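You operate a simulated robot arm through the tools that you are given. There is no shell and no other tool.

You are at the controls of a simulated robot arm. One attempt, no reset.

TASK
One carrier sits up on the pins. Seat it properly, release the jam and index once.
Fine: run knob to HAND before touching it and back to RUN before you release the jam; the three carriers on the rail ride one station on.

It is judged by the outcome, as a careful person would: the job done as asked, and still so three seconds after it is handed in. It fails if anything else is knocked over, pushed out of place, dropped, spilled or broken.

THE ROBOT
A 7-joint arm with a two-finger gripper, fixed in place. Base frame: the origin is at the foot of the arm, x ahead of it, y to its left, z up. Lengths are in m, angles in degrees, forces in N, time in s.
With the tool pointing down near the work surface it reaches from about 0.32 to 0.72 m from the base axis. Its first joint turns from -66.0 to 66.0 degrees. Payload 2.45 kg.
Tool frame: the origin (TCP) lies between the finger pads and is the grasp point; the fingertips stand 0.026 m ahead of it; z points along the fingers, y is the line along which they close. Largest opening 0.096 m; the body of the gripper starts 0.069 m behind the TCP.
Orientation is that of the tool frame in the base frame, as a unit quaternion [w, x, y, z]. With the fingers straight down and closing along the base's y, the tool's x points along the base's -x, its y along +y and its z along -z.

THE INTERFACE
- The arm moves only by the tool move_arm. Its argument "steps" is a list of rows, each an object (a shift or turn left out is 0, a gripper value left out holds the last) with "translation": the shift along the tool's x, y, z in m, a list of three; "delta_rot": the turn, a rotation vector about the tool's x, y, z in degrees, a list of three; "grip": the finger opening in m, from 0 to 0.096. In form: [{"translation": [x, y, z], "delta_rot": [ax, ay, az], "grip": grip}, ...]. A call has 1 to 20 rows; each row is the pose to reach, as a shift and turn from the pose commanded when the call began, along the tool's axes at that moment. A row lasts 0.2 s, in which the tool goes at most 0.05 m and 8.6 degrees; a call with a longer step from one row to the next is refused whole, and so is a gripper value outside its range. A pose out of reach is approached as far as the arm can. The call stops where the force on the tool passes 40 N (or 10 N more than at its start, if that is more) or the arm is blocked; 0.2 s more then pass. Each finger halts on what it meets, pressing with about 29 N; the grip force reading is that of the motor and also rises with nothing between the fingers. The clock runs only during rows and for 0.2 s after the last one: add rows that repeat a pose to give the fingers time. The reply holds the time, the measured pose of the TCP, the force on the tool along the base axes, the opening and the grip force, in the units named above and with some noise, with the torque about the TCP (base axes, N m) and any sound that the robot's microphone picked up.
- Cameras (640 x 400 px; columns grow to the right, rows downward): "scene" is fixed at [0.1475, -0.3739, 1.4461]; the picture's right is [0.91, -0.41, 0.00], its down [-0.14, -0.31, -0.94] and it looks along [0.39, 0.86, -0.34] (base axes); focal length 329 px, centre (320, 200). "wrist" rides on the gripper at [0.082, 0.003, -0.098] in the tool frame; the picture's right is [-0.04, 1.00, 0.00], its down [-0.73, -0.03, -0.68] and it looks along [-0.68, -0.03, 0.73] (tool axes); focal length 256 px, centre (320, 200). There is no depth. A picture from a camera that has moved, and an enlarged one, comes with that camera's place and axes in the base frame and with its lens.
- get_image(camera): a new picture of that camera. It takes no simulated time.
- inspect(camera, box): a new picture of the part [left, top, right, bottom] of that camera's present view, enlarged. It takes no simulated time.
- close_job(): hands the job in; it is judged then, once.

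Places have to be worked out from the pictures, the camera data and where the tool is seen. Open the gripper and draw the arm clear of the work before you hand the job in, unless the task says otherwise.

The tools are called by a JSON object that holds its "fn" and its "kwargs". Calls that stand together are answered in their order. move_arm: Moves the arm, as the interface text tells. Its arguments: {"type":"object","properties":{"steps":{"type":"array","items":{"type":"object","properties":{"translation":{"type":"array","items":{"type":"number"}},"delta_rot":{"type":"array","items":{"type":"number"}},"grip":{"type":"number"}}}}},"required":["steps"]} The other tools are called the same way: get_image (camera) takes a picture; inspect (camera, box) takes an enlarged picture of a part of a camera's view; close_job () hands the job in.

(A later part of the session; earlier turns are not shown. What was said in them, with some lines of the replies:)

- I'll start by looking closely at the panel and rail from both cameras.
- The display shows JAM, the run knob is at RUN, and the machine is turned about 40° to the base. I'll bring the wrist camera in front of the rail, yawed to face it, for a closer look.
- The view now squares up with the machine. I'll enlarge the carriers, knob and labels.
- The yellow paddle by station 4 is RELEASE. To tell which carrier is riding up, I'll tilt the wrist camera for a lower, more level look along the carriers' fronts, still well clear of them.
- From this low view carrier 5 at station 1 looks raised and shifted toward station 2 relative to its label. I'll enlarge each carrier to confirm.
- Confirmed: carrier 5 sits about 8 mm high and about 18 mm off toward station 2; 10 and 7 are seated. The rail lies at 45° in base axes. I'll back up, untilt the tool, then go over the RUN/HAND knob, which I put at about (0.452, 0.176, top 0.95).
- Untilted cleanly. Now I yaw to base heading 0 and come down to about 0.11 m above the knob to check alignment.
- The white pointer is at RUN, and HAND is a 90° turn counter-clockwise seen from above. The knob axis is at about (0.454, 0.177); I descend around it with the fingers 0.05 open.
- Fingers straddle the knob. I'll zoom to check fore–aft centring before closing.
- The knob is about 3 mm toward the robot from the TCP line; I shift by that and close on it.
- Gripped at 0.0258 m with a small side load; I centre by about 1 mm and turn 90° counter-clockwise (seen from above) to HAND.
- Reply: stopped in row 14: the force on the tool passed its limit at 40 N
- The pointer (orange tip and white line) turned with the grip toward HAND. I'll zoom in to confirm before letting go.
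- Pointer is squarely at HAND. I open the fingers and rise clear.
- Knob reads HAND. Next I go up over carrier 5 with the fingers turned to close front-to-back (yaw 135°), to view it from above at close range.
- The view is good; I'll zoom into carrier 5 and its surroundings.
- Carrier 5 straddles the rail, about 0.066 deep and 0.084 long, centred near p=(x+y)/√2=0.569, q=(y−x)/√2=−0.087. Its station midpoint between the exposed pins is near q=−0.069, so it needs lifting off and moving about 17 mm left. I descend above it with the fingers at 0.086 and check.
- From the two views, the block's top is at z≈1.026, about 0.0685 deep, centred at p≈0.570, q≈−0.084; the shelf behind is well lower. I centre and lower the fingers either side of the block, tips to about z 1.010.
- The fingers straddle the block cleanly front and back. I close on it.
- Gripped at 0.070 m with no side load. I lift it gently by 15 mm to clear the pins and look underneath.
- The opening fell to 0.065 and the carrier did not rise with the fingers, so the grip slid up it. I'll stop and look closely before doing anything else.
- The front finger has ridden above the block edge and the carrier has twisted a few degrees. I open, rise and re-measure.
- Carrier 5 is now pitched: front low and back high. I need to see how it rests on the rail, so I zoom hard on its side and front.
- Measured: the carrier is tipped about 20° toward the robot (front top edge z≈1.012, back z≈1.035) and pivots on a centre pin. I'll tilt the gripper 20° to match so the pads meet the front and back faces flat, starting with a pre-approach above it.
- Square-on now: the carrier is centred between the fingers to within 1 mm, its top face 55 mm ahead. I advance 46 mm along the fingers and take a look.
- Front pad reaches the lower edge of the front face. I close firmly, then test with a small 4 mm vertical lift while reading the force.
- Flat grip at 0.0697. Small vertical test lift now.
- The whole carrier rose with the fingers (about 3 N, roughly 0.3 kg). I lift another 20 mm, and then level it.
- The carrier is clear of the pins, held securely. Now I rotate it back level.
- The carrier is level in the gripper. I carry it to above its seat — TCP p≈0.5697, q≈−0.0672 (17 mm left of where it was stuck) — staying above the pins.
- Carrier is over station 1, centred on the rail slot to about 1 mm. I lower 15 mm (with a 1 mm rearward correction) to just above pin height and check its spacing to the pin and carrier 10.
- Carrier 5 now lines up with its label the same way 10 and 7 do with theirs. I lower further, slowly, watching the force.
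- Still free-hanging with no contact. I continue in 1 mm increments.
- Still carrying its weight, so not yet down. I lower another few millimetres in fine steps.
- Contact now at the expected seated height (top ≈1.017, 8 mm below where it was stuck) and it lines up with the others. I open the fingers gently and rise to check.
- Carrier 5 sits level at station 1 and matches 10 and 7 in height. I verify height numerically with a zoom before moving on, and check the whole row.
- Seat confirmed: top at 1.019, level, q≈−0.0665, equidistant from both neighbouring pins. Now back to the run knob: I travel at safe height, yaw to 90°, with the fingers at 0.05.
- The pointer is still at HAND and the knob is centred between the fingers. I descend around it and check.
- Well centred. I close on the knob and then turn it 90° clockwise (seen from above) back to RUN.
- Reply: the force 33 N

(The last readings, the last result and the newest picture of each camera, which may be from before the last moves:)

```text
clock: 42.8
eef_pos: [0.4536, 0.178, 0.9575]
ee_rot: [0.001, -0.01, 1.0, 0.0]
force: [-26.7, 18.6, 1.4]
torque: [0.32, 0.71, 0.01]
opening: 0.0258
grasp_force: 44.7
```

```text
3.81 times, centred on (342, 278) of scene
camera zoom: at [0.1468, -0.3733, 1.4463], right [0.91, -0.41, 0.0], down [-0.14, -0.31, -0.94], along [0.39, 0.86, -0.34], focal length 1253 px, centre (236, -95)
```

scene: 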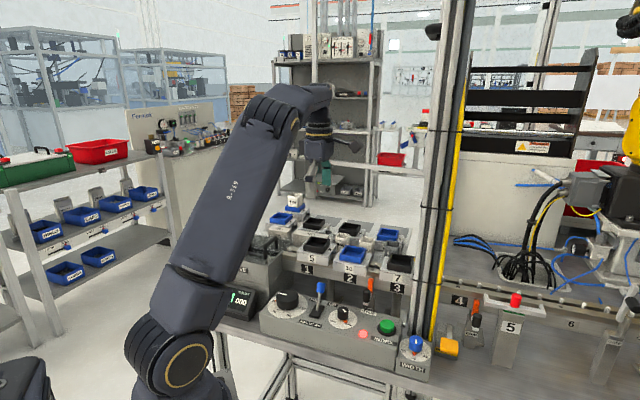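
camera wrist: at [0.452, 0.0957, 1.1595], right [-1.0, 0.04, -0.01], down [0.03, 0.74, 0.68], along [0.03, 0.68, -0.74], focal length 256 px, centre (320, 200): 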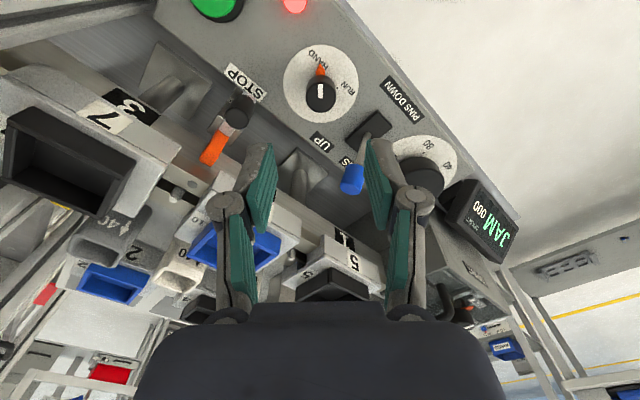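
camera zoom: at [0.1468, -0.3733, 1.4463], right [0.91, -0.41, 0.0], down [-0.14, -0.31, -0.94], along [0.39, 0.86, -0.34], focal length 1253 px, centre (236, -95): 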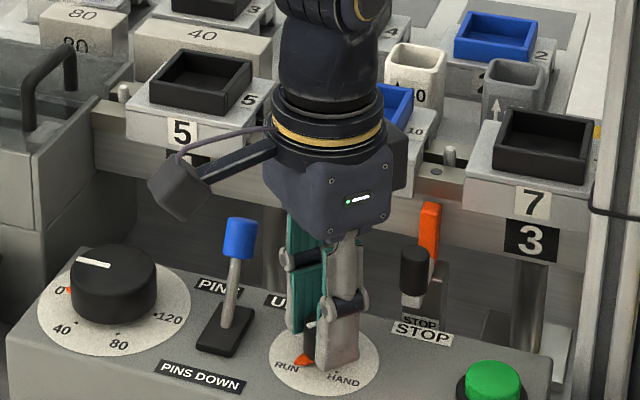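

Pointer is on RUN. There is some side load from the turn, so I relieve it by a few mm, then open and rise.

{"fn": "move_arm", "kwargs": {"steps": [{"translation": [0.002, 0.0015, 0]}, {"translation": [0.002, 0.0015, 0], "grip": 0.05}, {"translation": [0.002, 0.0015, 0], "grip": 0.05}, {"translation": [0.002, 0.0015, 0], "grip": 0.05}, {"translation": [0.002, 0.0015, -0.03], "grip": 0.05}, {"translation": [0.002, 0.0015, -0.07]}, {"translation": [0.002, 0.0015, -0.11]}, {"translation": [0.002, 0.0015, -0.15]}, {"translation": [0.002, 0.0015, -0.15]}]}}

{"fn": "get_image", "kwargs": {"camera": "wrist"}}

{"fn": "get_image", "kwargs": {"camera": "scene"}}

{"fn": "inspect", "kwargs": {"camera": "wrist", "box": [240, 40, 400, 140]}}

```text
clock: 44.8
eef_pos: [0.4521, 0.1778, 1.1087]
ee_rot: [0.004, -0.008, 1.0, -0.001]
force: [-0.2, -0.5, 0.2]
torque: [-0.01, -0.02, 0.01]
opening: 0.0502
grasp_force: 0.1
```

```text
taken
camera wrist: at [0.3705, 0.179, 1.2061], right [0.02, 1.0, 0.0], down [0.73, -0.01, 0.68], along [0.68, -0.02, -0.73], focal length 256 px, centre (320, 200)
```

wrist: 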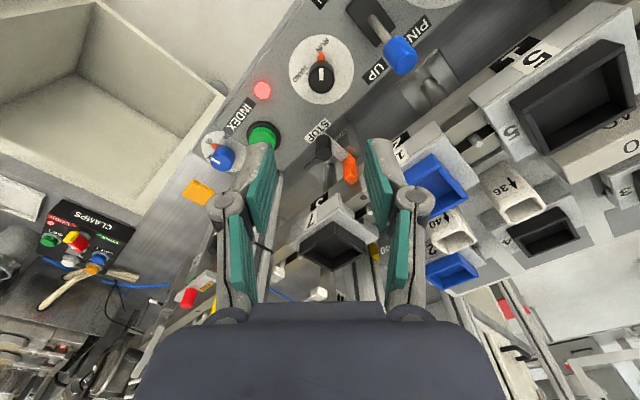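

```text
taken
```

scene: 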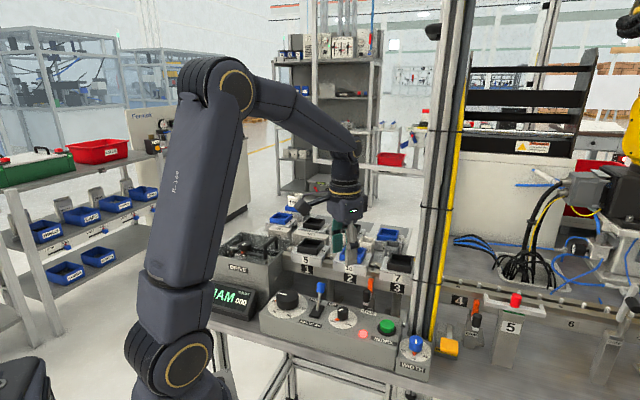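

```text
4.00 times, centred on (320, 90) of wrist
camera zoom: at [0.3705, 0.179, 1.2061], right [0.02, 1.0, 0.0], down [0.73, -0.01, 0.68], along [0.68, -0.02, -0.73], focal length 1024 px, centre (320, 640)
```

zoom: 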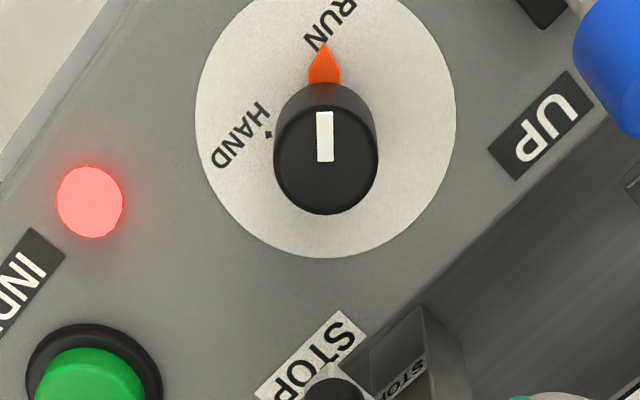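

Run knob is on RUN. The RELEASE paddle is near (0.61, 0.00, z 0.936), close beside the tall post, so I move to a stand-off to look at both carefully.

{"fn": "move_arm", "kwargs": {"steps": [{"translation": [0.0, -0.03, -0.03], "grip": 0.02}, {"translation": [-0.01, -0.065, -0.05]}, {"translation": [-0.02, -0.1, -0.06]}, {"translation": [-0.03, -0.135, -0.06]}, {"translation": [-0.03, -0.15, -0.06], "grip": 0.0}, {"translation": [-0.03, -0.15, -0.06], "grip": 0.0}]}}

{"fn": "get_image", "kwargs": {"camera": "wrist"}}

{"fn": "inspect", "kwargs": {"camera": "wrist", "box": [220, 40, 460, 190]}}

{"fn": "inspect", "kwargs": {"camera": "scene", "box": [400, 280, 496, 360]}}

```text
clock: 46.2
eef_pos: [0.4857, 0.0262, 1.1685]
ee_rot: [0.003, -0.009, 1.0, -0.002]
force: [-0.4, 0.1, -0.1]
torque: [-0.02, -0.01, 0.02]
opening: 0.0
grasp_force: 28.5
```

```text
taken
camera wrist: at [0.403, 0.0294, 1.2653], right [0.02, 1.0, 0.0], down [0.73, -0.01, 0.68], along [0.68, -0.02, -0.73], focal length 256 px, centre (320, 200)
```

wrist: 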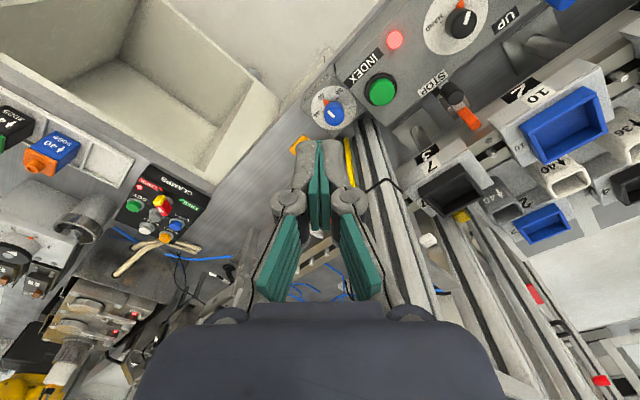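

```text
2.67 times, centred on (340, 115) of wrist
camera zoom: at [0.403, 0.0294, 1.2653], right [0.02, 1.0, 0.0], down [0.73, -0.01, 0.68], along [0.68, -0.02, -0.73], focal length 683 px, centre (267, 427)
```

zoom: 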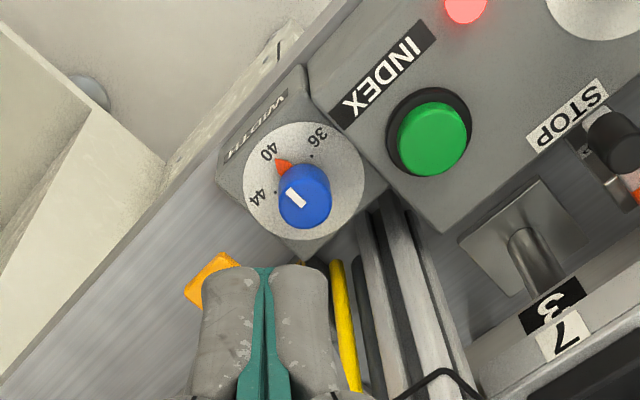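

```text
5.00 times, centred on (448, 320) of scene
camera zoom: at [0.1475, -0.3739, 1.4461], right [0.91, -0.41, 0.0], down [-0.14, -0.31, -0.94], along [0.39, 0.86, -0.34], focal length 1645 px, centre (-320, -400)
```

zoom: 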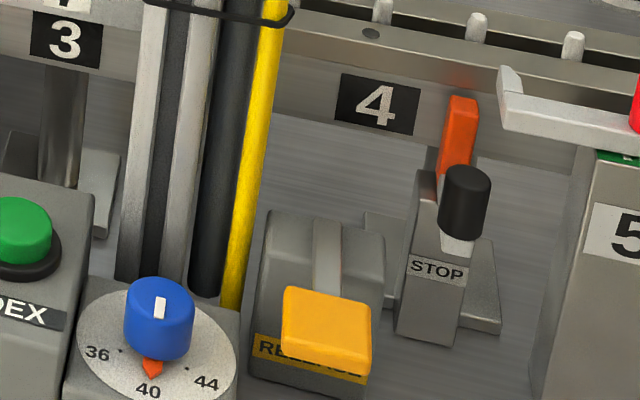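

The post and cables stand at about (0.61–0.63, 0.07–0.10). To keep the gripper's long axis away from them, I turn to yaw 90° and view the paddle from the −y side.

{"fn": "move_arm", "kwargs": {"steps": [{"translation": [-0.005, -0.02, 0], "delta_rot": [0, 0, -7.5]}, {"translation": [-0.01, -0.04, 0], "delta_rot": [0, 0, -15]}, {"translation": [-0.02, -0.06, 0], "delta_rot": [0, 0, -22.5]}, {"translation": [-0.03, -0.08, 0], "delta_rot": [0, 0, -30]}, {"translation": [-0.04, -0.1, 0], "delta_rot": [0, 0, -37.5]}, {"translation": [-0.05, -0.12, 0], "delta_rot": [0, 0, -45]}, {"translation": [-0.06, -0.13, 0], "delta_rot": [0, 0, -52.5]}, {"translation": [-0.07, -0.13, 0], "delta_rot": [0, 0, -60]}, {"translation": [-0.08, -0.13, 0], "delta_rot": [0, 0, -67.5]}, {"translation": [-0.09, -0.13, 0.005], "delta_rot": [0, 0, -75]}, {"translation": [-0.1, -0.13, 0.01], "delta_rot": [0, 0, -82.5]}, {"translation": [-0.115, -0.13, 0.018], "delta_rot": [0, 0, -89]}, {"translation": [-0.115, -0.13, 0.018], "delta_rot": [0, 0, -89]}]}}

{"fn": "get_image", "kwargs": {"camera": "wrist"}}

{"fn": "inspect", "kwargs": {"camera": "wrist", "box": [240, 50, 400, 150]}}

{"fn": "get_image", "kwargs": {"camera": "scene"}}

```text
clock: 49.0
eef_pos: [0.6019, -0.1002, 1.1517]
ee_rot: [-0.001, 0.707, -0.707, 0.003]
force: [-0.4, -0.3, -0.1]
torque: [-0.01, 0.04, 0.03]
opening: 0.0
grasp_force: 28.6
```

```text
taken
camera wrist: at [0.5988, -0.1813, 1.2493], right [-1.0, 0.04, -0.01], down [0.02, 0.74, 0.68], along [0.03, 0.68, -0.74], focal length 256 px, centre (320, 200)
```

wrist: 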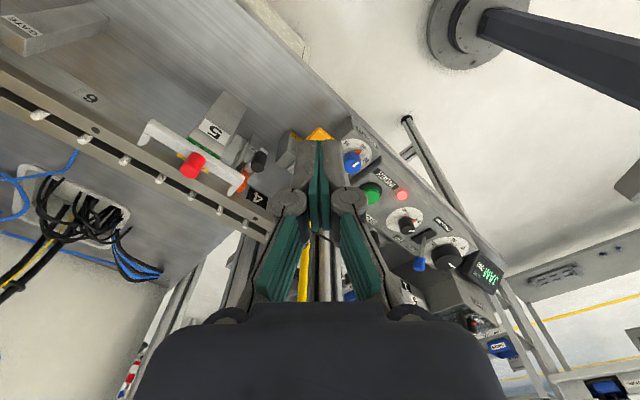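

```text
4.00 times, centred on (320, 100) of wrist
camera zoom: at [0.5988, -0.1813, 1.2493], right [-1.0, 0.04, -0.01], down [0.02, 0.74, 0.68], along [0.03, 0.68, -0.74], focal length 1024 px, centre (320, 600)
```

zoom: 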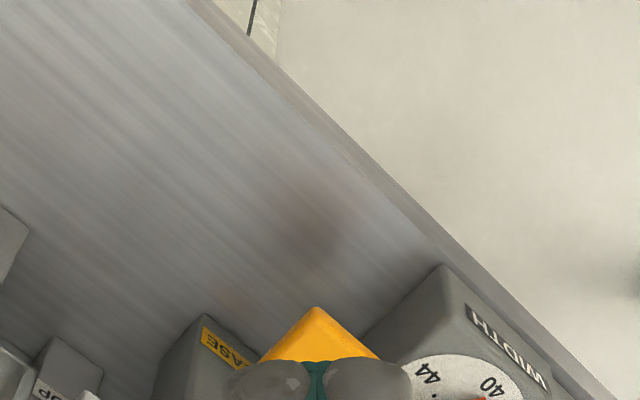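

```text
taken
```

scene: 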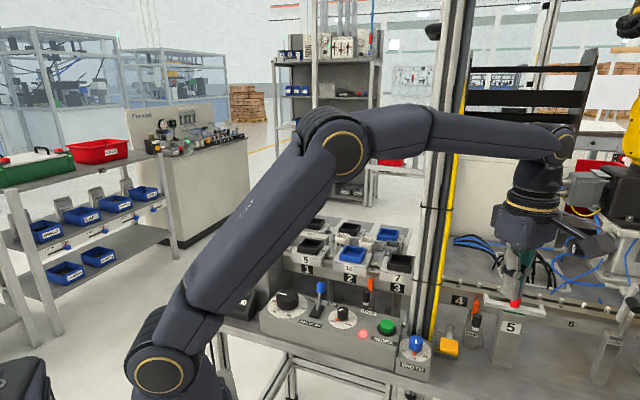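

The closed fingers hide the paddle; I open them here to see through.

{"fn": "move_arm", "kwargs": {"steps": [{"grip": 0.096}, {"grip": 0.096}, {"grip": 0.096}, {"grip": 0.096}, {"grip": 0.096}, {"translation": [-0.03, -0.007, 0.0], "grip": 0.096}, {"translation": [-0.05, -0.007, 0.03], "grip": 0.096}, {"translation": [-0.05, -0.007, 0.03], "grip": 0.096}]}}

{"fn": "get_image", "kwargs": {"camera": "wrist"}}

{"fn": "inspect", "kwargs": {"camera": "wrist", "box": [220, 70, 420, 195]}}

```text
clock: 50.8
eef_pos: [0.6102, -0.0493, 1.1221]
ee_rot: [0.002, -0.707, 0.707, -0.004]
force: [0.1, 0.5, -0.2]
torque: [-0.02, 0.0, -0.04]
opening: 0.0962
grasp_force: 0.0
```

```text
taken
camera wrist: at [0.6063, -0.1312, 1.2199], right [-1.0, 0.04, -0.01], down [0.03, 0.74, 0.68], along [0.03, 0.68, -0.74], focal length 256 px, centre (320, 200)
```

wrist: 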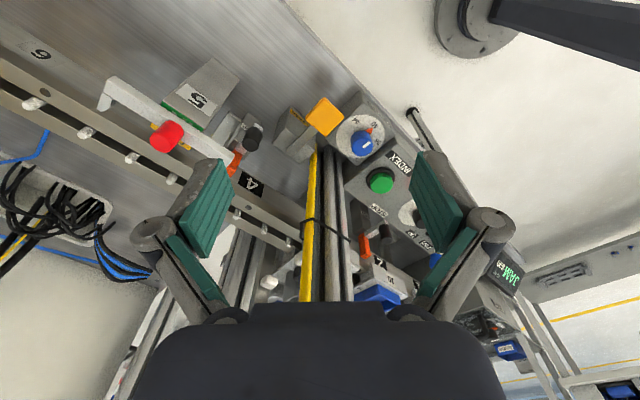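

```text
3.20 times, centred on (320, 132) of wrist
camera zoom: at [0.6063, -0.1312, 1.2199], right [-1.0, 0.04, -0.01], down [0.03, 0.74, 0.68], along [0.03, 0.68, -0.74], focal length 819 px, centre (320, 416)
```

zoom: 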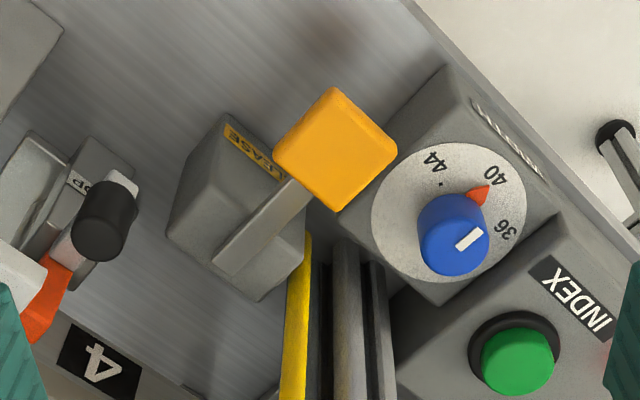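

The paddle's pad is centred at about (0.607, 0.001, 0.936) with a clear approach from above. I close the fingers, move over it and come down to just above it.

{"fn": "move_arm", "kwargs": {"steps": [{"translation": [-0.015, 0.003, 0.0], "grip": 0.0}, {"translation": [-0.032, 0.006, 0.0], "grip": 0.0}, {"translation": [-0.047, 0.006, 0.0], "grip": 0.0}, {"translation": [-0.047, 0.006, 0.02], "grip": 0.0}, {"translation": [-0.047, 0.006, 0.05], "grip": 0.0}, {"translation": [-0.047, 0.006, 0.08], "grip": 0.0}, {"translation": [-0.047, 0.006, 0.11], "grip": 0.0}, {"translation": [-0.047, 0.006, 0.13], "grip": 0.0}, {"translation": [-0.047, 0.006, 0.142], "grip": 0.0}, {"translation": [-0.047, 0.006, 0.142], "grip": 0.0}]}}

{"fn": "inspect", "kwargs": {"camera": "scene", "box": [390, 270, 510, 360]}}

{"fn": "get_image", "kwargs": {"camera": "wrist"}}

{"fn": "get_image", "kwargs": {"camera": "scene"}}

```text
clock: 53.0
eef_pos: [0.6056, -0.0039, 0.9803]
ee_rot: [0.002, -0.707, 0.707, -0.003]
force: [-0.2, -0.5, -0.9]
torque: [-0.02, 0.02, -0.02]
opening: 0.0003
grasp_force: 28.6
```

```text
4.44 times, centred on (450, 315) of scene
camera zoom: at [0.1475, -0.3739, 1.4461], right [0.91, -0.41, 0.0], down [-0.14, -0.31, -0.94], along [0.39, 0.86, -0.34], focal length 1462 px, centre (-258, -311)
```

zoom: 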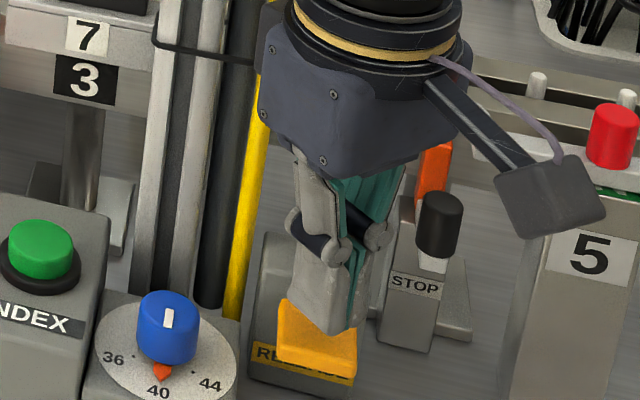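

```text
taken
camera wrist: at [0.6011, -0.0857, 1.077], right [-1.0, 0.04, -0.01], down [0.03, 0.74, 0.68], along [0.03, 0.68, -0.74], focal length 256 px, centre (320, 200)
```

wrist: 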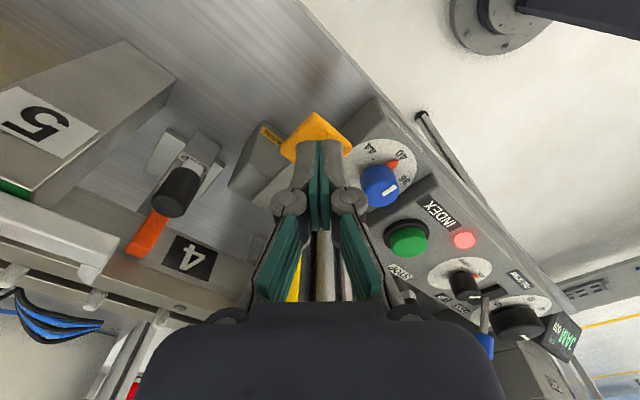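

```text
taken
```

scene: 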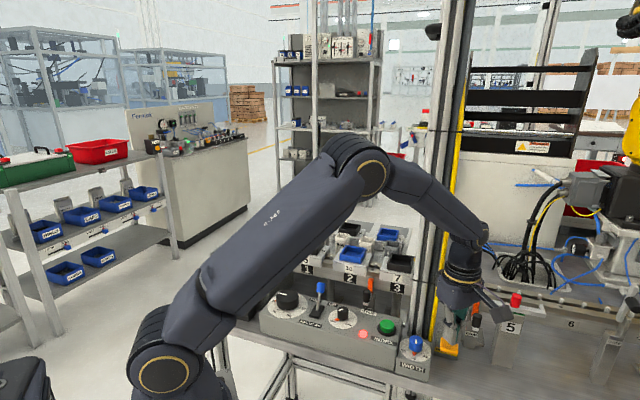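

Fingertips are just above the pad with no contact. I press down gradually and watch force and sound.

{"fn": "move_arm", "kwargs": {"steps": [{"translation": [0, 0, 0.004]}, {"translation": [0, 0, 0.008]}, {"translation": [0, 0, 0.012]}, {"translation": [0, 0, 0.016]}, {"translation": [0, 0, 0.02]}, {"translation": [0, 0, 0.02]}]}}

{"fn": "inspect", "kwargs": {"camera": "scene", "box": [390, 270, 510, 360]}}

{"fn": "inspect", "kwargs": {"camera": "scene", "box": [200, 225, 420, 360]}}

```text
clock: 54.4
eef_pos: [0.605, -0.0046, 0.9595]
ee_rot: [-0.002, 0.708, -0.707, 0.004]
force: [-0.3, -0.9, 1.8]
torque: [-0.01, 0.01, 0.01]
opening: 0.0002
grasp_force: 28.5
```

```text
4.44 times, centred on (450, 315) of scene
camera zoom: at [0.1474, -0.3739, 1.4461], right [0.91, -0.41, 0.0], down [-0.14, -0.31, -0.94], along [0.39, 0.86, -0.34], focal length 1462 px, centre (-258, -311)
```

zoom: 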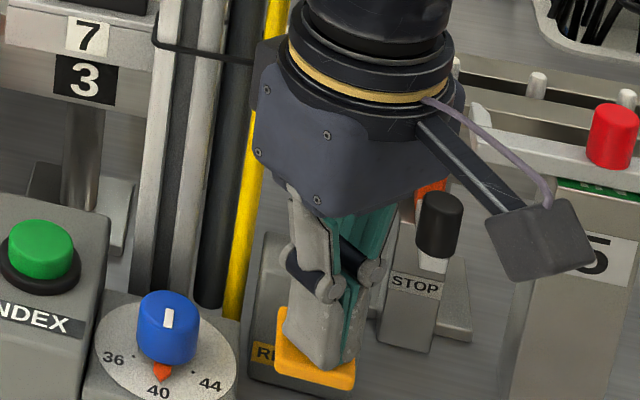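

```text
2.91 times, centred on (310, 292) of scene
camera zoom: at [0.1474, -0.3739, 1.4461], right [0.91, -0.41, 0.0], down [-0.14, -0.31, -0.94], along [0.39, 0.86, -0.34], focal length 957 px, centre (349, -69)
```

zoom: 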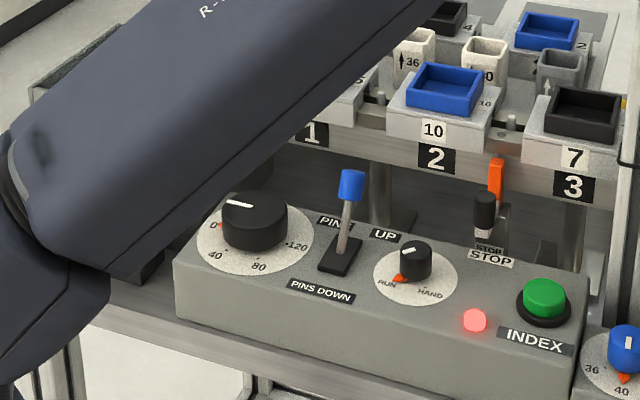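

The pad is moving down with the fingers at about 2 N; the red lamp is still lit. I press further.

{"fn": "move_arm", "kwargs": {"steps": [{"translation": [0, 0, 0.003]}, {"translation": [0, 0, 0.006]}, {"translation": [0, 0, 0.009]}, {"translation": [0, 0, 0.012]}, {"translation": [0, 0, 0.012]}]}}

{"fn": "inspect", "kwargs": {"camera": "scene", "box": [330, 280, 510, 380]}}

```text
clock: 55.6
eef_pos: [0.6045, -0.0045, 0.9472]
ee_rot: [-0.001, 0.707, -0.707, 0.004]
force: [0.8, -0.4, 5.5]
torque: [0.07, -0.06, -0.01]
opening: 0.0002
grasp_force: 28.2
```

```text
3.56 times, centred on (420, 330) of scene
camera zoom: at [0.1474, -0.3738, 1.4461], right [0.91, -0.41, 0.0], down [-0.14, -0.31, -0.94], along [0.39, 0.86, -0.34], focal length 1170 px, centre (-36, -262)
```

zoom: 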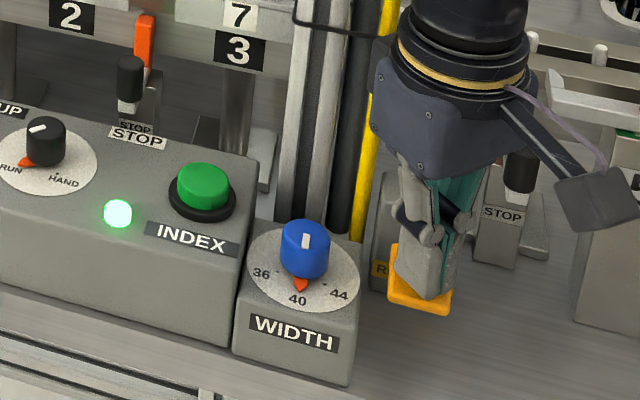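

The lamp turned green: jam released. I lift straight off the paddle and check the panel, display and the STOP flags before indexing.

{"fn": "move_arm", "kwargs": {"steps": [{"translation": [0, 0, -0.02]}, {"translation": [0, 0, -0.05]}, {"translation": [0, 0, -0.09]}, {"translation": [0, 0, -0.13]}, {"translation": [0, 0, -0.17]}, {"translation": [0, 0, -0.2]}, {"translation": [0.03, 0, -0.2]}, {"translation": [0.03, 0, -0.2]}]}}

{"fn": "get_image", "kwargs": {"camera": "scene"}}

{"fn": "inspect", "kwargs": {"camera": "scene", "box": [330, 250, 510, 370]}}

{"fn": "inspect", "kwargs": {"camera": "scene", "box": [355, 270, 395, 300]}}

{"fn": "inspect", "kwargs": {"camera": "scene", "box": [455, 285, 505, 322]}}

```text
clock: 57.4
eef_pos: [0.603, -0.0348, 1.1473]
ee_rot: [0.002, -0.707, 0.707, -0.004]
force: [-1.0, 0.4, -0.1]
torque: [0.01, -0.01, -0.01]
opening: 0.0
grasp_force: 28.7
```

```text
taken
```

scene: 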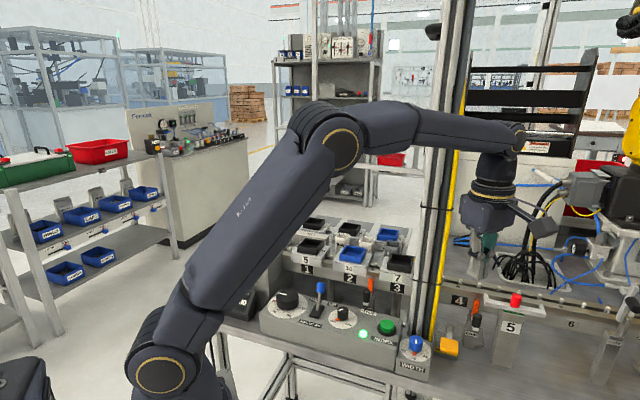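

```text
3.33 times, centred on (420, 310) of scene
camera zoom: at [0.1475, -0.3739, 1.4461], right [0.91, -0.41, 0.0], down [-0.14, -0.31, -0.94], along [0.39, 0.86, -0.34], focal length 1097 px, centre (-13, -167)
```

zoom: 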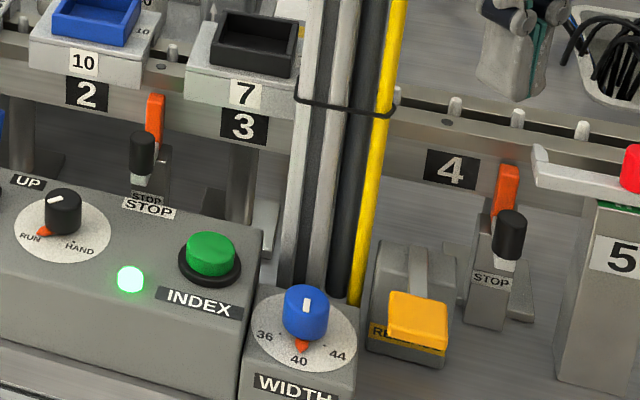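

```text
13.33 times, centred on (375, 285) of scene
camera zoom: at [0.1475, -0.3739, 1.4461], right [0.91, -0.41, 0.0], down [-0.14, -0.31, -0.94], along [0.39, 0.86, -0.34], focal length 4387 px, centre (-413, -933)
```

zoom: 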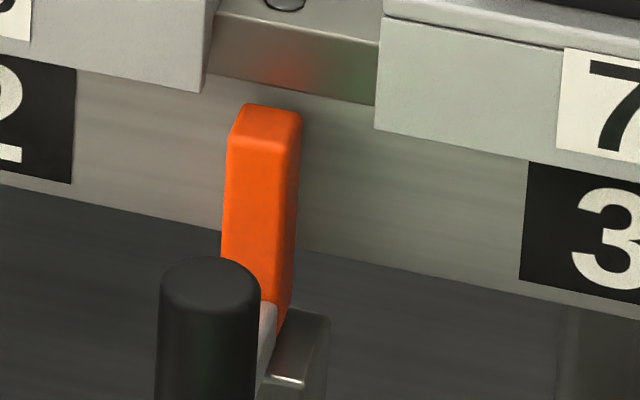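

```text
10.81 times, centred on (480, 304) of scene
camera zoom: at [0.1475, -0.3739, 1.4461], right [0.91, -0.41, 0.0], down [-0.14, -0.31, -0.94], along [0.39, 0.86, -0.34], focal length 3557 px, centre (-1410, -919)
```

zoom: 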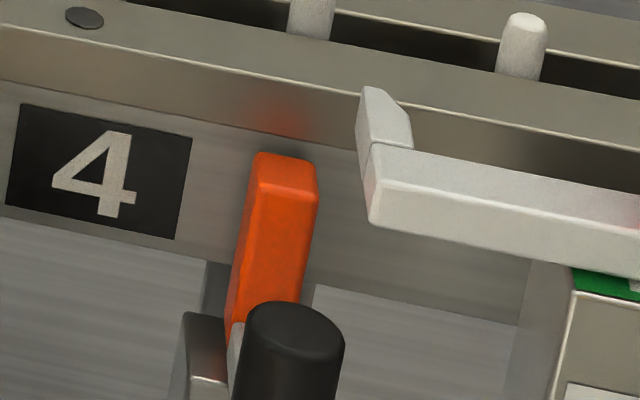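

Lamp green, knob on RUN, flags sit below and clear of the carriers' path, and all three carriers are seated. I move away from the post and turn to yaw 0 for the INDEX button.

{"fn": "move_arm", "kwargs": {"steps": [{"translation": [0, 0.02, 0], "delta_rot": [0, 0, 7.5]}, {"translation": [0, 0.04, 0], "delta_rot": [0, 0, 15]}, {"translation": [0, 0.06, 0], "delta_rot": [0, 0, 22.5]}, {"translation": [0, 0.08, 0], "delta_rot": [0, 0, 30]}, {"translation": [-0.01, 0.1, 0], "delta_rot": [0, 0, 37.5]}, {"translation": [-0.03, 0.103, 0], "delta_rot": [0, 0, 45]}, {"translation": [-0.05, 0.103, 0], "delta_rot": [0, 0, 52.5]}, {"translation": [-0.07, 0.103, 0], "delta_rot": [0, 0, 60]}, {"translation": [-0.09, 0.103, 0], "delta_rot": [0, 0, 67.5]}, {"translation": [-0.11, 0.103, 0], "delta_rot": [0, 0, 75]}, {"translation": [-0.13, 0.103, 0], "delta_rot": [0, 0, 82.5]}, {"translation": [-0.135, 0.103, 0], "delta_rot": [0, 0, 90]}, {"translation": [-0.135, 0.103, 0], "delta_rot": [0, 0, 90]}]}}

{"fn": "get_image", "kwargs": {"camera": "wrist"}}

{"fn": "inspect", "kwargs": {"camera": "scene", "box": [250, 225, 420, 360]}}

```text
clock: 60.2
eef_pos: [0.5014, 0.1021, 1.1455]
ee_rot: [0.004, 0.001, 1.0, -0.001]
force: [-0.6, 1.3, -0.7]
torque: [0.0, -0.01, -0.02]
opening: 0.0001
grasp_force: 27.9
```

```text
taken
camera wrist: at [0.4187, 0.1053, 1.2438], right [0.04, 1.0, 0.0], down [0.73, -0.03, 0.68], along [0.68, -0.03, -0.73], focal length 256 px, centre (320, 200)
```

wrist: 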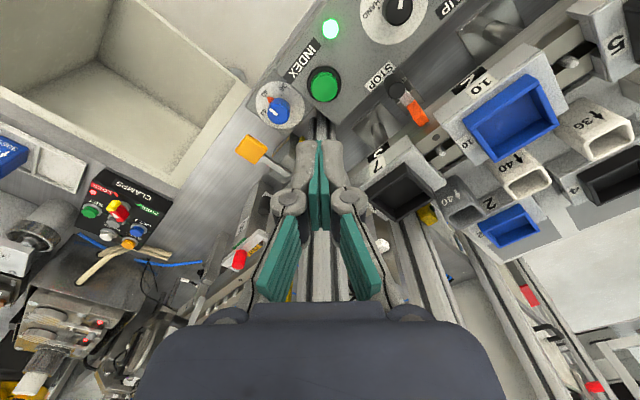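

```text
2.96 times, centred on (335, 292) of scene
camera zoom: at [0.1475, -0.3738, 1.4461], right [0.91, -0.41, 0.0], down [-0.14, -0.31, -0.94], along [0.39, 0.86, -0.34], focal length 975 px, centre (276, -74)
```

zoom: 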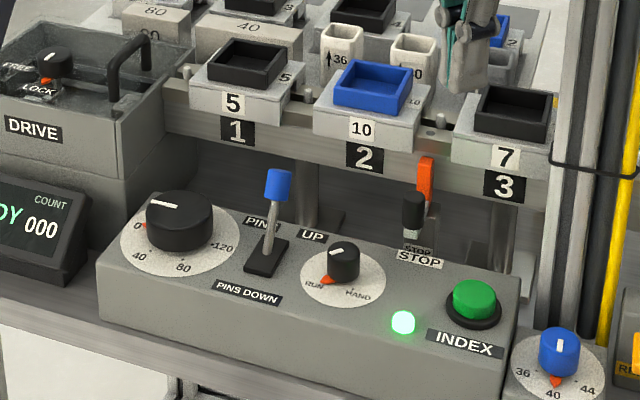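

The display now shows READY. I zoom on the INDEX button to place the press.

{"fn": "inspect", "kwargs": {"camera": "wrist", "box": [240, 40, 400, 140]}}

{"fn": "inspect", "kwargs": {"camera": "scene", "box": [360, 305, 416, 340]}}

```text
4.00 times, centred on (320, 90) of wrist
camera zoom: at [0.4187, 0.1053, 1.2438], right [0.04, 1.0, 0.0], down [0.73, -0.03, 0.68], along [0.68, -0.03, -0.73], focal length 1024 px, centre (320, 640)
```

zoom: 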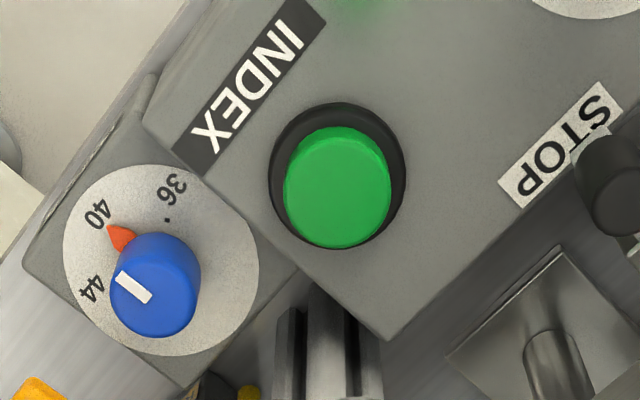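

```text
11.43 times, centred on (388, 322) of scene
camera zoom: at [0.1475, -0.3738, 1.4461], right [0.91, -0.41, 0.0], down [-0.14, -0.31, -0.94], along [0.39, 0.86, -0.34], focal length 3760 px, centre (-457, -1200)
```

zoom: 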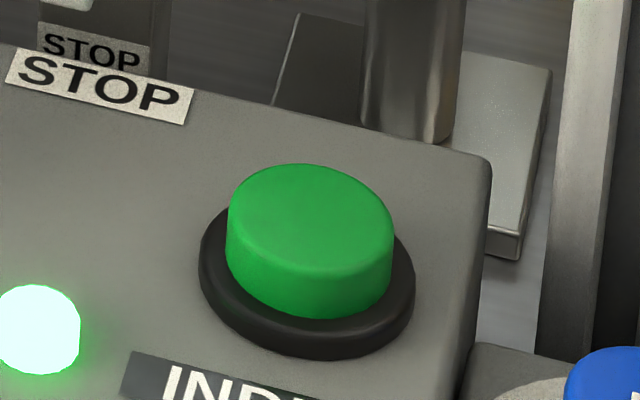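

INDEX button top is at about (0.527, 0.1055, 0.940). I descend to hover 10 mm above it.

{"fn": "move_arm", "kwargs": {"steps": [{"translation": [-0.012, 0.0015, 0.0], "grip": 0.0}, {"translation": [-0.0258, 0.003, 0.03]}, {"translation": [-0.0258, 0.003, 0.07]}, {"translation": [-0.0258, 0.003, 0.11]}, {"translation": [-0.0258, 0.003, 0.145]}, {"translation": [-0.0258, 0.003, 0.169]}, {"translation": [-0.0258, 0.003, 0.169]}]}}

{"fn": "get_image", "kwargs": {"camera": "wrist"}}

{"fn": "inspect", "kwargs": {"camera": "scene", "box": [340, 260, 450, 350]}}

```text
clock: 61.8
eef_pos: [0.5272, 0.1046, 0.9777]
ee_rot: [0.003, 0.0, 1.0, -0.002]
force: [0.5, -0.2, -1.0]
torque: [-0.02, 0.03, -0.03]
opening: 0.0002
grasp_force: 28.3
```

```text
taken
camera wrist: at [0.4446, 0.1085, 1.0742], right [0.04, 1.0, 0.0], down [0.73, -0.03, 0.68], along [0.68, -0.03, -0.73], focal length 256 px, centre (320, 200)
```

wrist: 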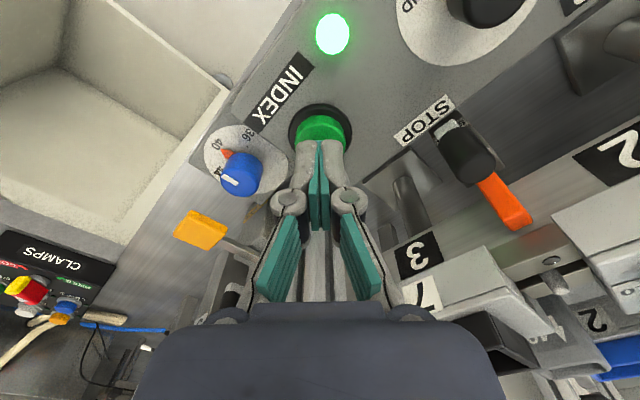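

```text
4.44 times, centred on (395, 305) of scene
camera zoom: at [0.1475, -0.3739, 1.4461], right [0.91, -0.41, 0.0], down [-0.14, -0.31, -0.94], along [0.39, 0.86, -0.34], focal length 1462 px, centre (-13, -267)
```

zoom: 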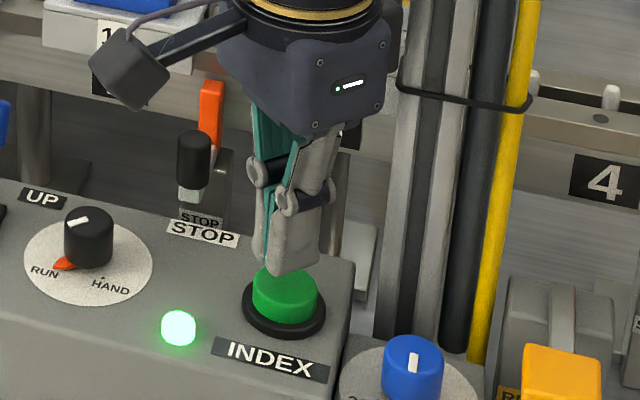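

Fingertips are right above the button. I press down steadily, once.

{"fn": "move_arm", "kwargs": {"steps": [{"translation": [0.001, 0, 0.004]}, {"translation": [0.001, 0, 0.008]}, {"translation": [0.001, 0, 0.011]}, {"translation": [0.001, 0, 0.014]}, {"translation": [0.001, 0, 0.017]}]}}

{"fn": "inspect", "kwargs": {"camera": "scene", "box": [250, 225, 450, 360]}}

```text
clock: 63.0
eef_pos: [0.5273, 0.1059, 0.9605]
ee_rot: [0.003, 0.0, 1.0, -0.002]
force: [-0.3, 0.4, 1.6]
torque: [-0.03, -0.01, 0.01]
opening: 0.006
grasp_force: 28.3
```

```text
2.96 times, centred on (350, 292) of scene
camera zoom: at [0.1475, -0.3739, 1.4461], right [0.91, -0.41, 0.0], down [-0.14, -0.31, -0.94], along [0.39, 0.86, -0.34], focal length 975 px, centre (231, -74)
```

zoom: 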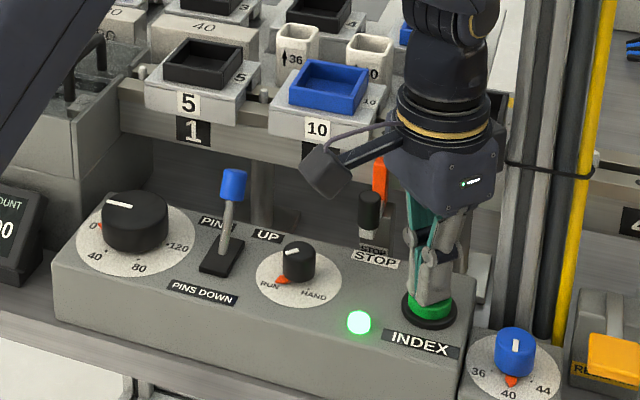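

The button is depressed slightly at about 1.6 N and nothing has moved yet. I press further.

{"fn": "move_arm", "kwargs": {"steps": [{"translation": [0, 0, 0.002]}, {"translation": [0, 0, 0.004]}, {"translation": [0, 0, 0.006]}, {"translation": [0, 0, 0.006]}]}}

{"fn": "inspect", "kwargs": {"camera": "scene", "box": [200, 225, 500, 360]}}

```text
clock: 64.0
eef_pos: [0.5271, 0.1047, 0.9547]
ee_rot: [0.004, 0.0, 1.0, -0.001]
force: [-2.4, 2.6, 8.3]
torque: [0.07, 0.1, -0.02]
opening: 0.0061
grasp_force: 28.8
heard: click
```

```text
2.13 times, centred on (350, 292) of scene
camera zoom: at [0.1473, -0.3738, 1.4461], right [0.91, -0.41, 0.0], down [-0.14, -0.31, -0.94], along [0.39, 0.86, -0.34], focal length 702 px, centre (256, 3)
```

zoom: 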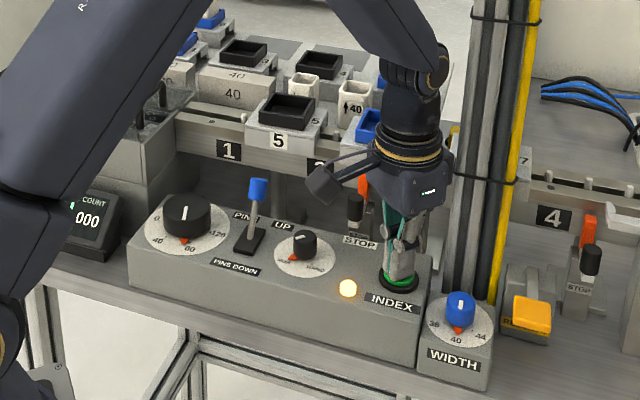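

Click heard; lamp amber and the carriers are travelling. I lift straight off the button and wait.

{"fn": "move_arm", "kwargs": {"steps": [{"translation": [0, 0, -0.02]}, {"translation": [0, 0, -0.05]}, {"translation": [0, 0, -0.09]}, {"translation": [0, 0, -0.13]}, {"translation": [0, 0, -0.17]}, {"translation": [0, 0, -0.2]}, {"translation": [0, 0, -0.2]}, {"translation": [0, 0, -0.2]}]}}

{"fn": "get_image", "kwargs": {"camera": "scene"}}

{"fn": "inspect", "kwargs": {"camera": "scene", "box": [200, 225, 500, 360]}}

```text
clock: 65.8
eef_pos: [0.5256, 0.1046, 1.1549]
ee_rot: [0.003, 0.0, 1.0, -0.001]
force: [0.7, -0.4, -0.4]
torque: [0.02, -0.02, -0.02]
opening: 0.0002
grasp_force: 28.7
```

```text
taken
```

scene: 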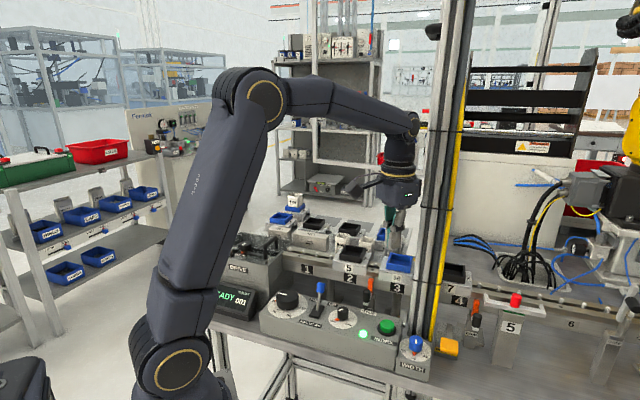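

```text
2.13 times, centred on (350, 292) of scene
camera zoom: at [0.1475, -0.3739, 1.4461], right [0.91, -0.41, 0.0], down [-0.14, -0.31, -0.94], along [0.39, 0.86, -0.34], focal length 702 px, centre (256, 3)
```

zoom: 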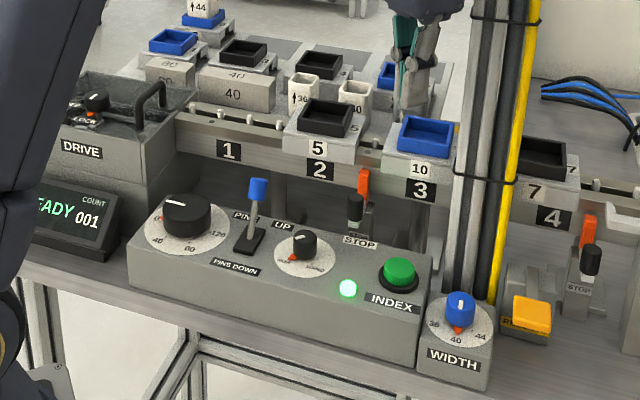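

Indexed once: display READY 001, with 5 at station 2, 10 at 3 and 7 at 4. I open the gripper, draw the arm back clear and verify the details.

{"fn": "move_arm", "kwargs": {"steps": [{"translation": [0.03, 0.0, -0.03], "grip": 0.05}, {"translation": [0.06, 0.01, -0.06], "grip": 0.096}, {"translation": [0.09, 0.02, -0.08], "grip": 0.096}, {"translation": [0.12, 0.03, -0.1], "grip": 0.096}, {"translation": [0.15, 0.04, -0.12], "grip": 0.096}, {"translation": [0.18, 0.05, -0.13], "grip": 0.096}, {"translation": [0.2, 0.06, -0.13], "grip": 0.096}, {"translation": [0.2, 0.06, -0.13], "grip": 0.096}]}}

{"fn": "get_image", "kwargs": {"camera": "scene"}}

{"fn": "inspect", "kwargs": {"camera": "scene", "box": [290, 225, 490, 325]}}

{"fn": "inspect", "kwargs": {"camera": "scene", "box": [200, 200, 420, 360]}}

{"fn": "get_image", "kwargs": {"camera": "wrist"}}

```text
clock: 67.6
eef_pos: [0.3244, 0.1642, 1.2832]
ee_rot: [0.004, 0.0, 1.0, -0.001]
force: [0.1, -0.4, -0.8]
torque: [0.0, -0.01, -0.01]
opening: 0.0959
grasp_force: 0.0
```

```text
taken
```

scene: 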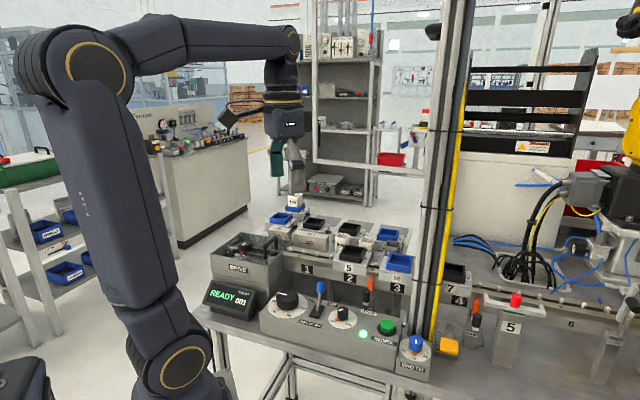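

```text
3.20 times, centred on (390, 275) of scene
camera zoom: at [0.1475, -0.3739, 1.4461], right [0.91, -0.41, 0.0], down [-0.14, -0.31, -0.94], along [0.39, 0.86, -0.34], focal length 1053 px, centre (96, -40)
```

zoom: 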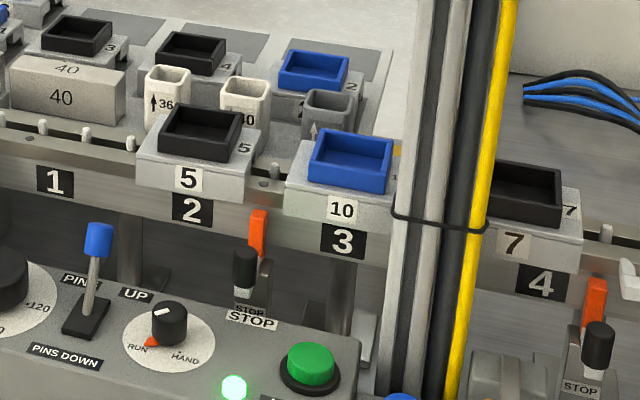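

```text
2.50 times, centred on (310, 280) of scene
camera zoom: at [0.1475, -0.3739, 1.4461], right [0.91, -0.41, 0.0], down [-0.14, -0.31, -0.94], along [0.39, 0.86, -0.34], focal length 822 px, centre (345, 0)
```

zoom: 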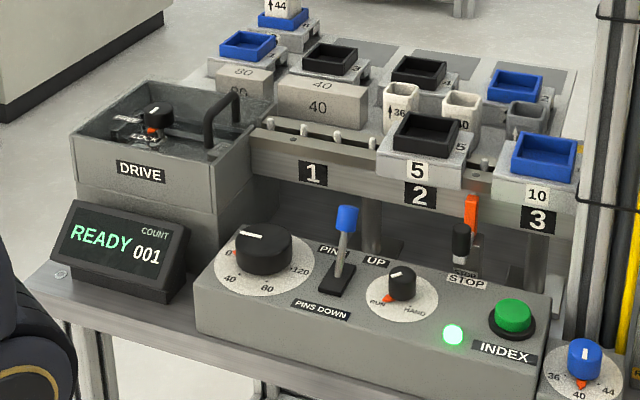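

```text
taken
camera wrist: at [0.2427, 0.1681, 1.38], right [0.04, 1.0, 0.0], down [0.73, -0.03, 0.68], along [0.68, -0.03, -0.73], focal length 256 px, centre (320, 200)
```

wrist: 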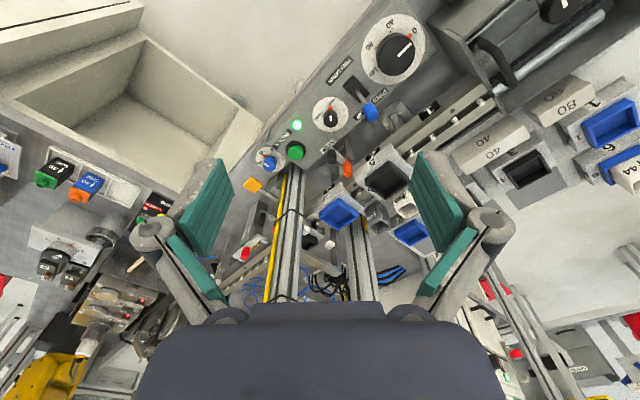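

All three carriers sit level one station on (5→2, 10→3, 7→4). The display reads READY 001, the lamp is green, the run knob is on RUN, everything else is in its place and the arm is clear with the gripper open. I hand the job in.

{"fn": "close_job", "kwargs": {}}

```text
The job is handed in.
```

Carrier 5 is now properly seated, the jam is released and the line has indexed once. The display reads READY 001, the lamp is green, and the three carriers have each moved on one station: 5 to station 2, 10 to 3 and 7 to 4.

Carrier 5 was the one up on the pins, about 8 mm high and 17 mm off its station. I turned the run knob to HAND before touching it and back to RUN before pressing RELEASE.

My first lift slipped and left carrier 5 tipped about 20° toward the robot. I regripped it at that angle, lifted it clear, levelled it and set it down on station 1. I checked its height and position before going on.

Nothing else was knocked over or moved in the final pictures. The gripper is open and the arm is drawn back clear of the work.
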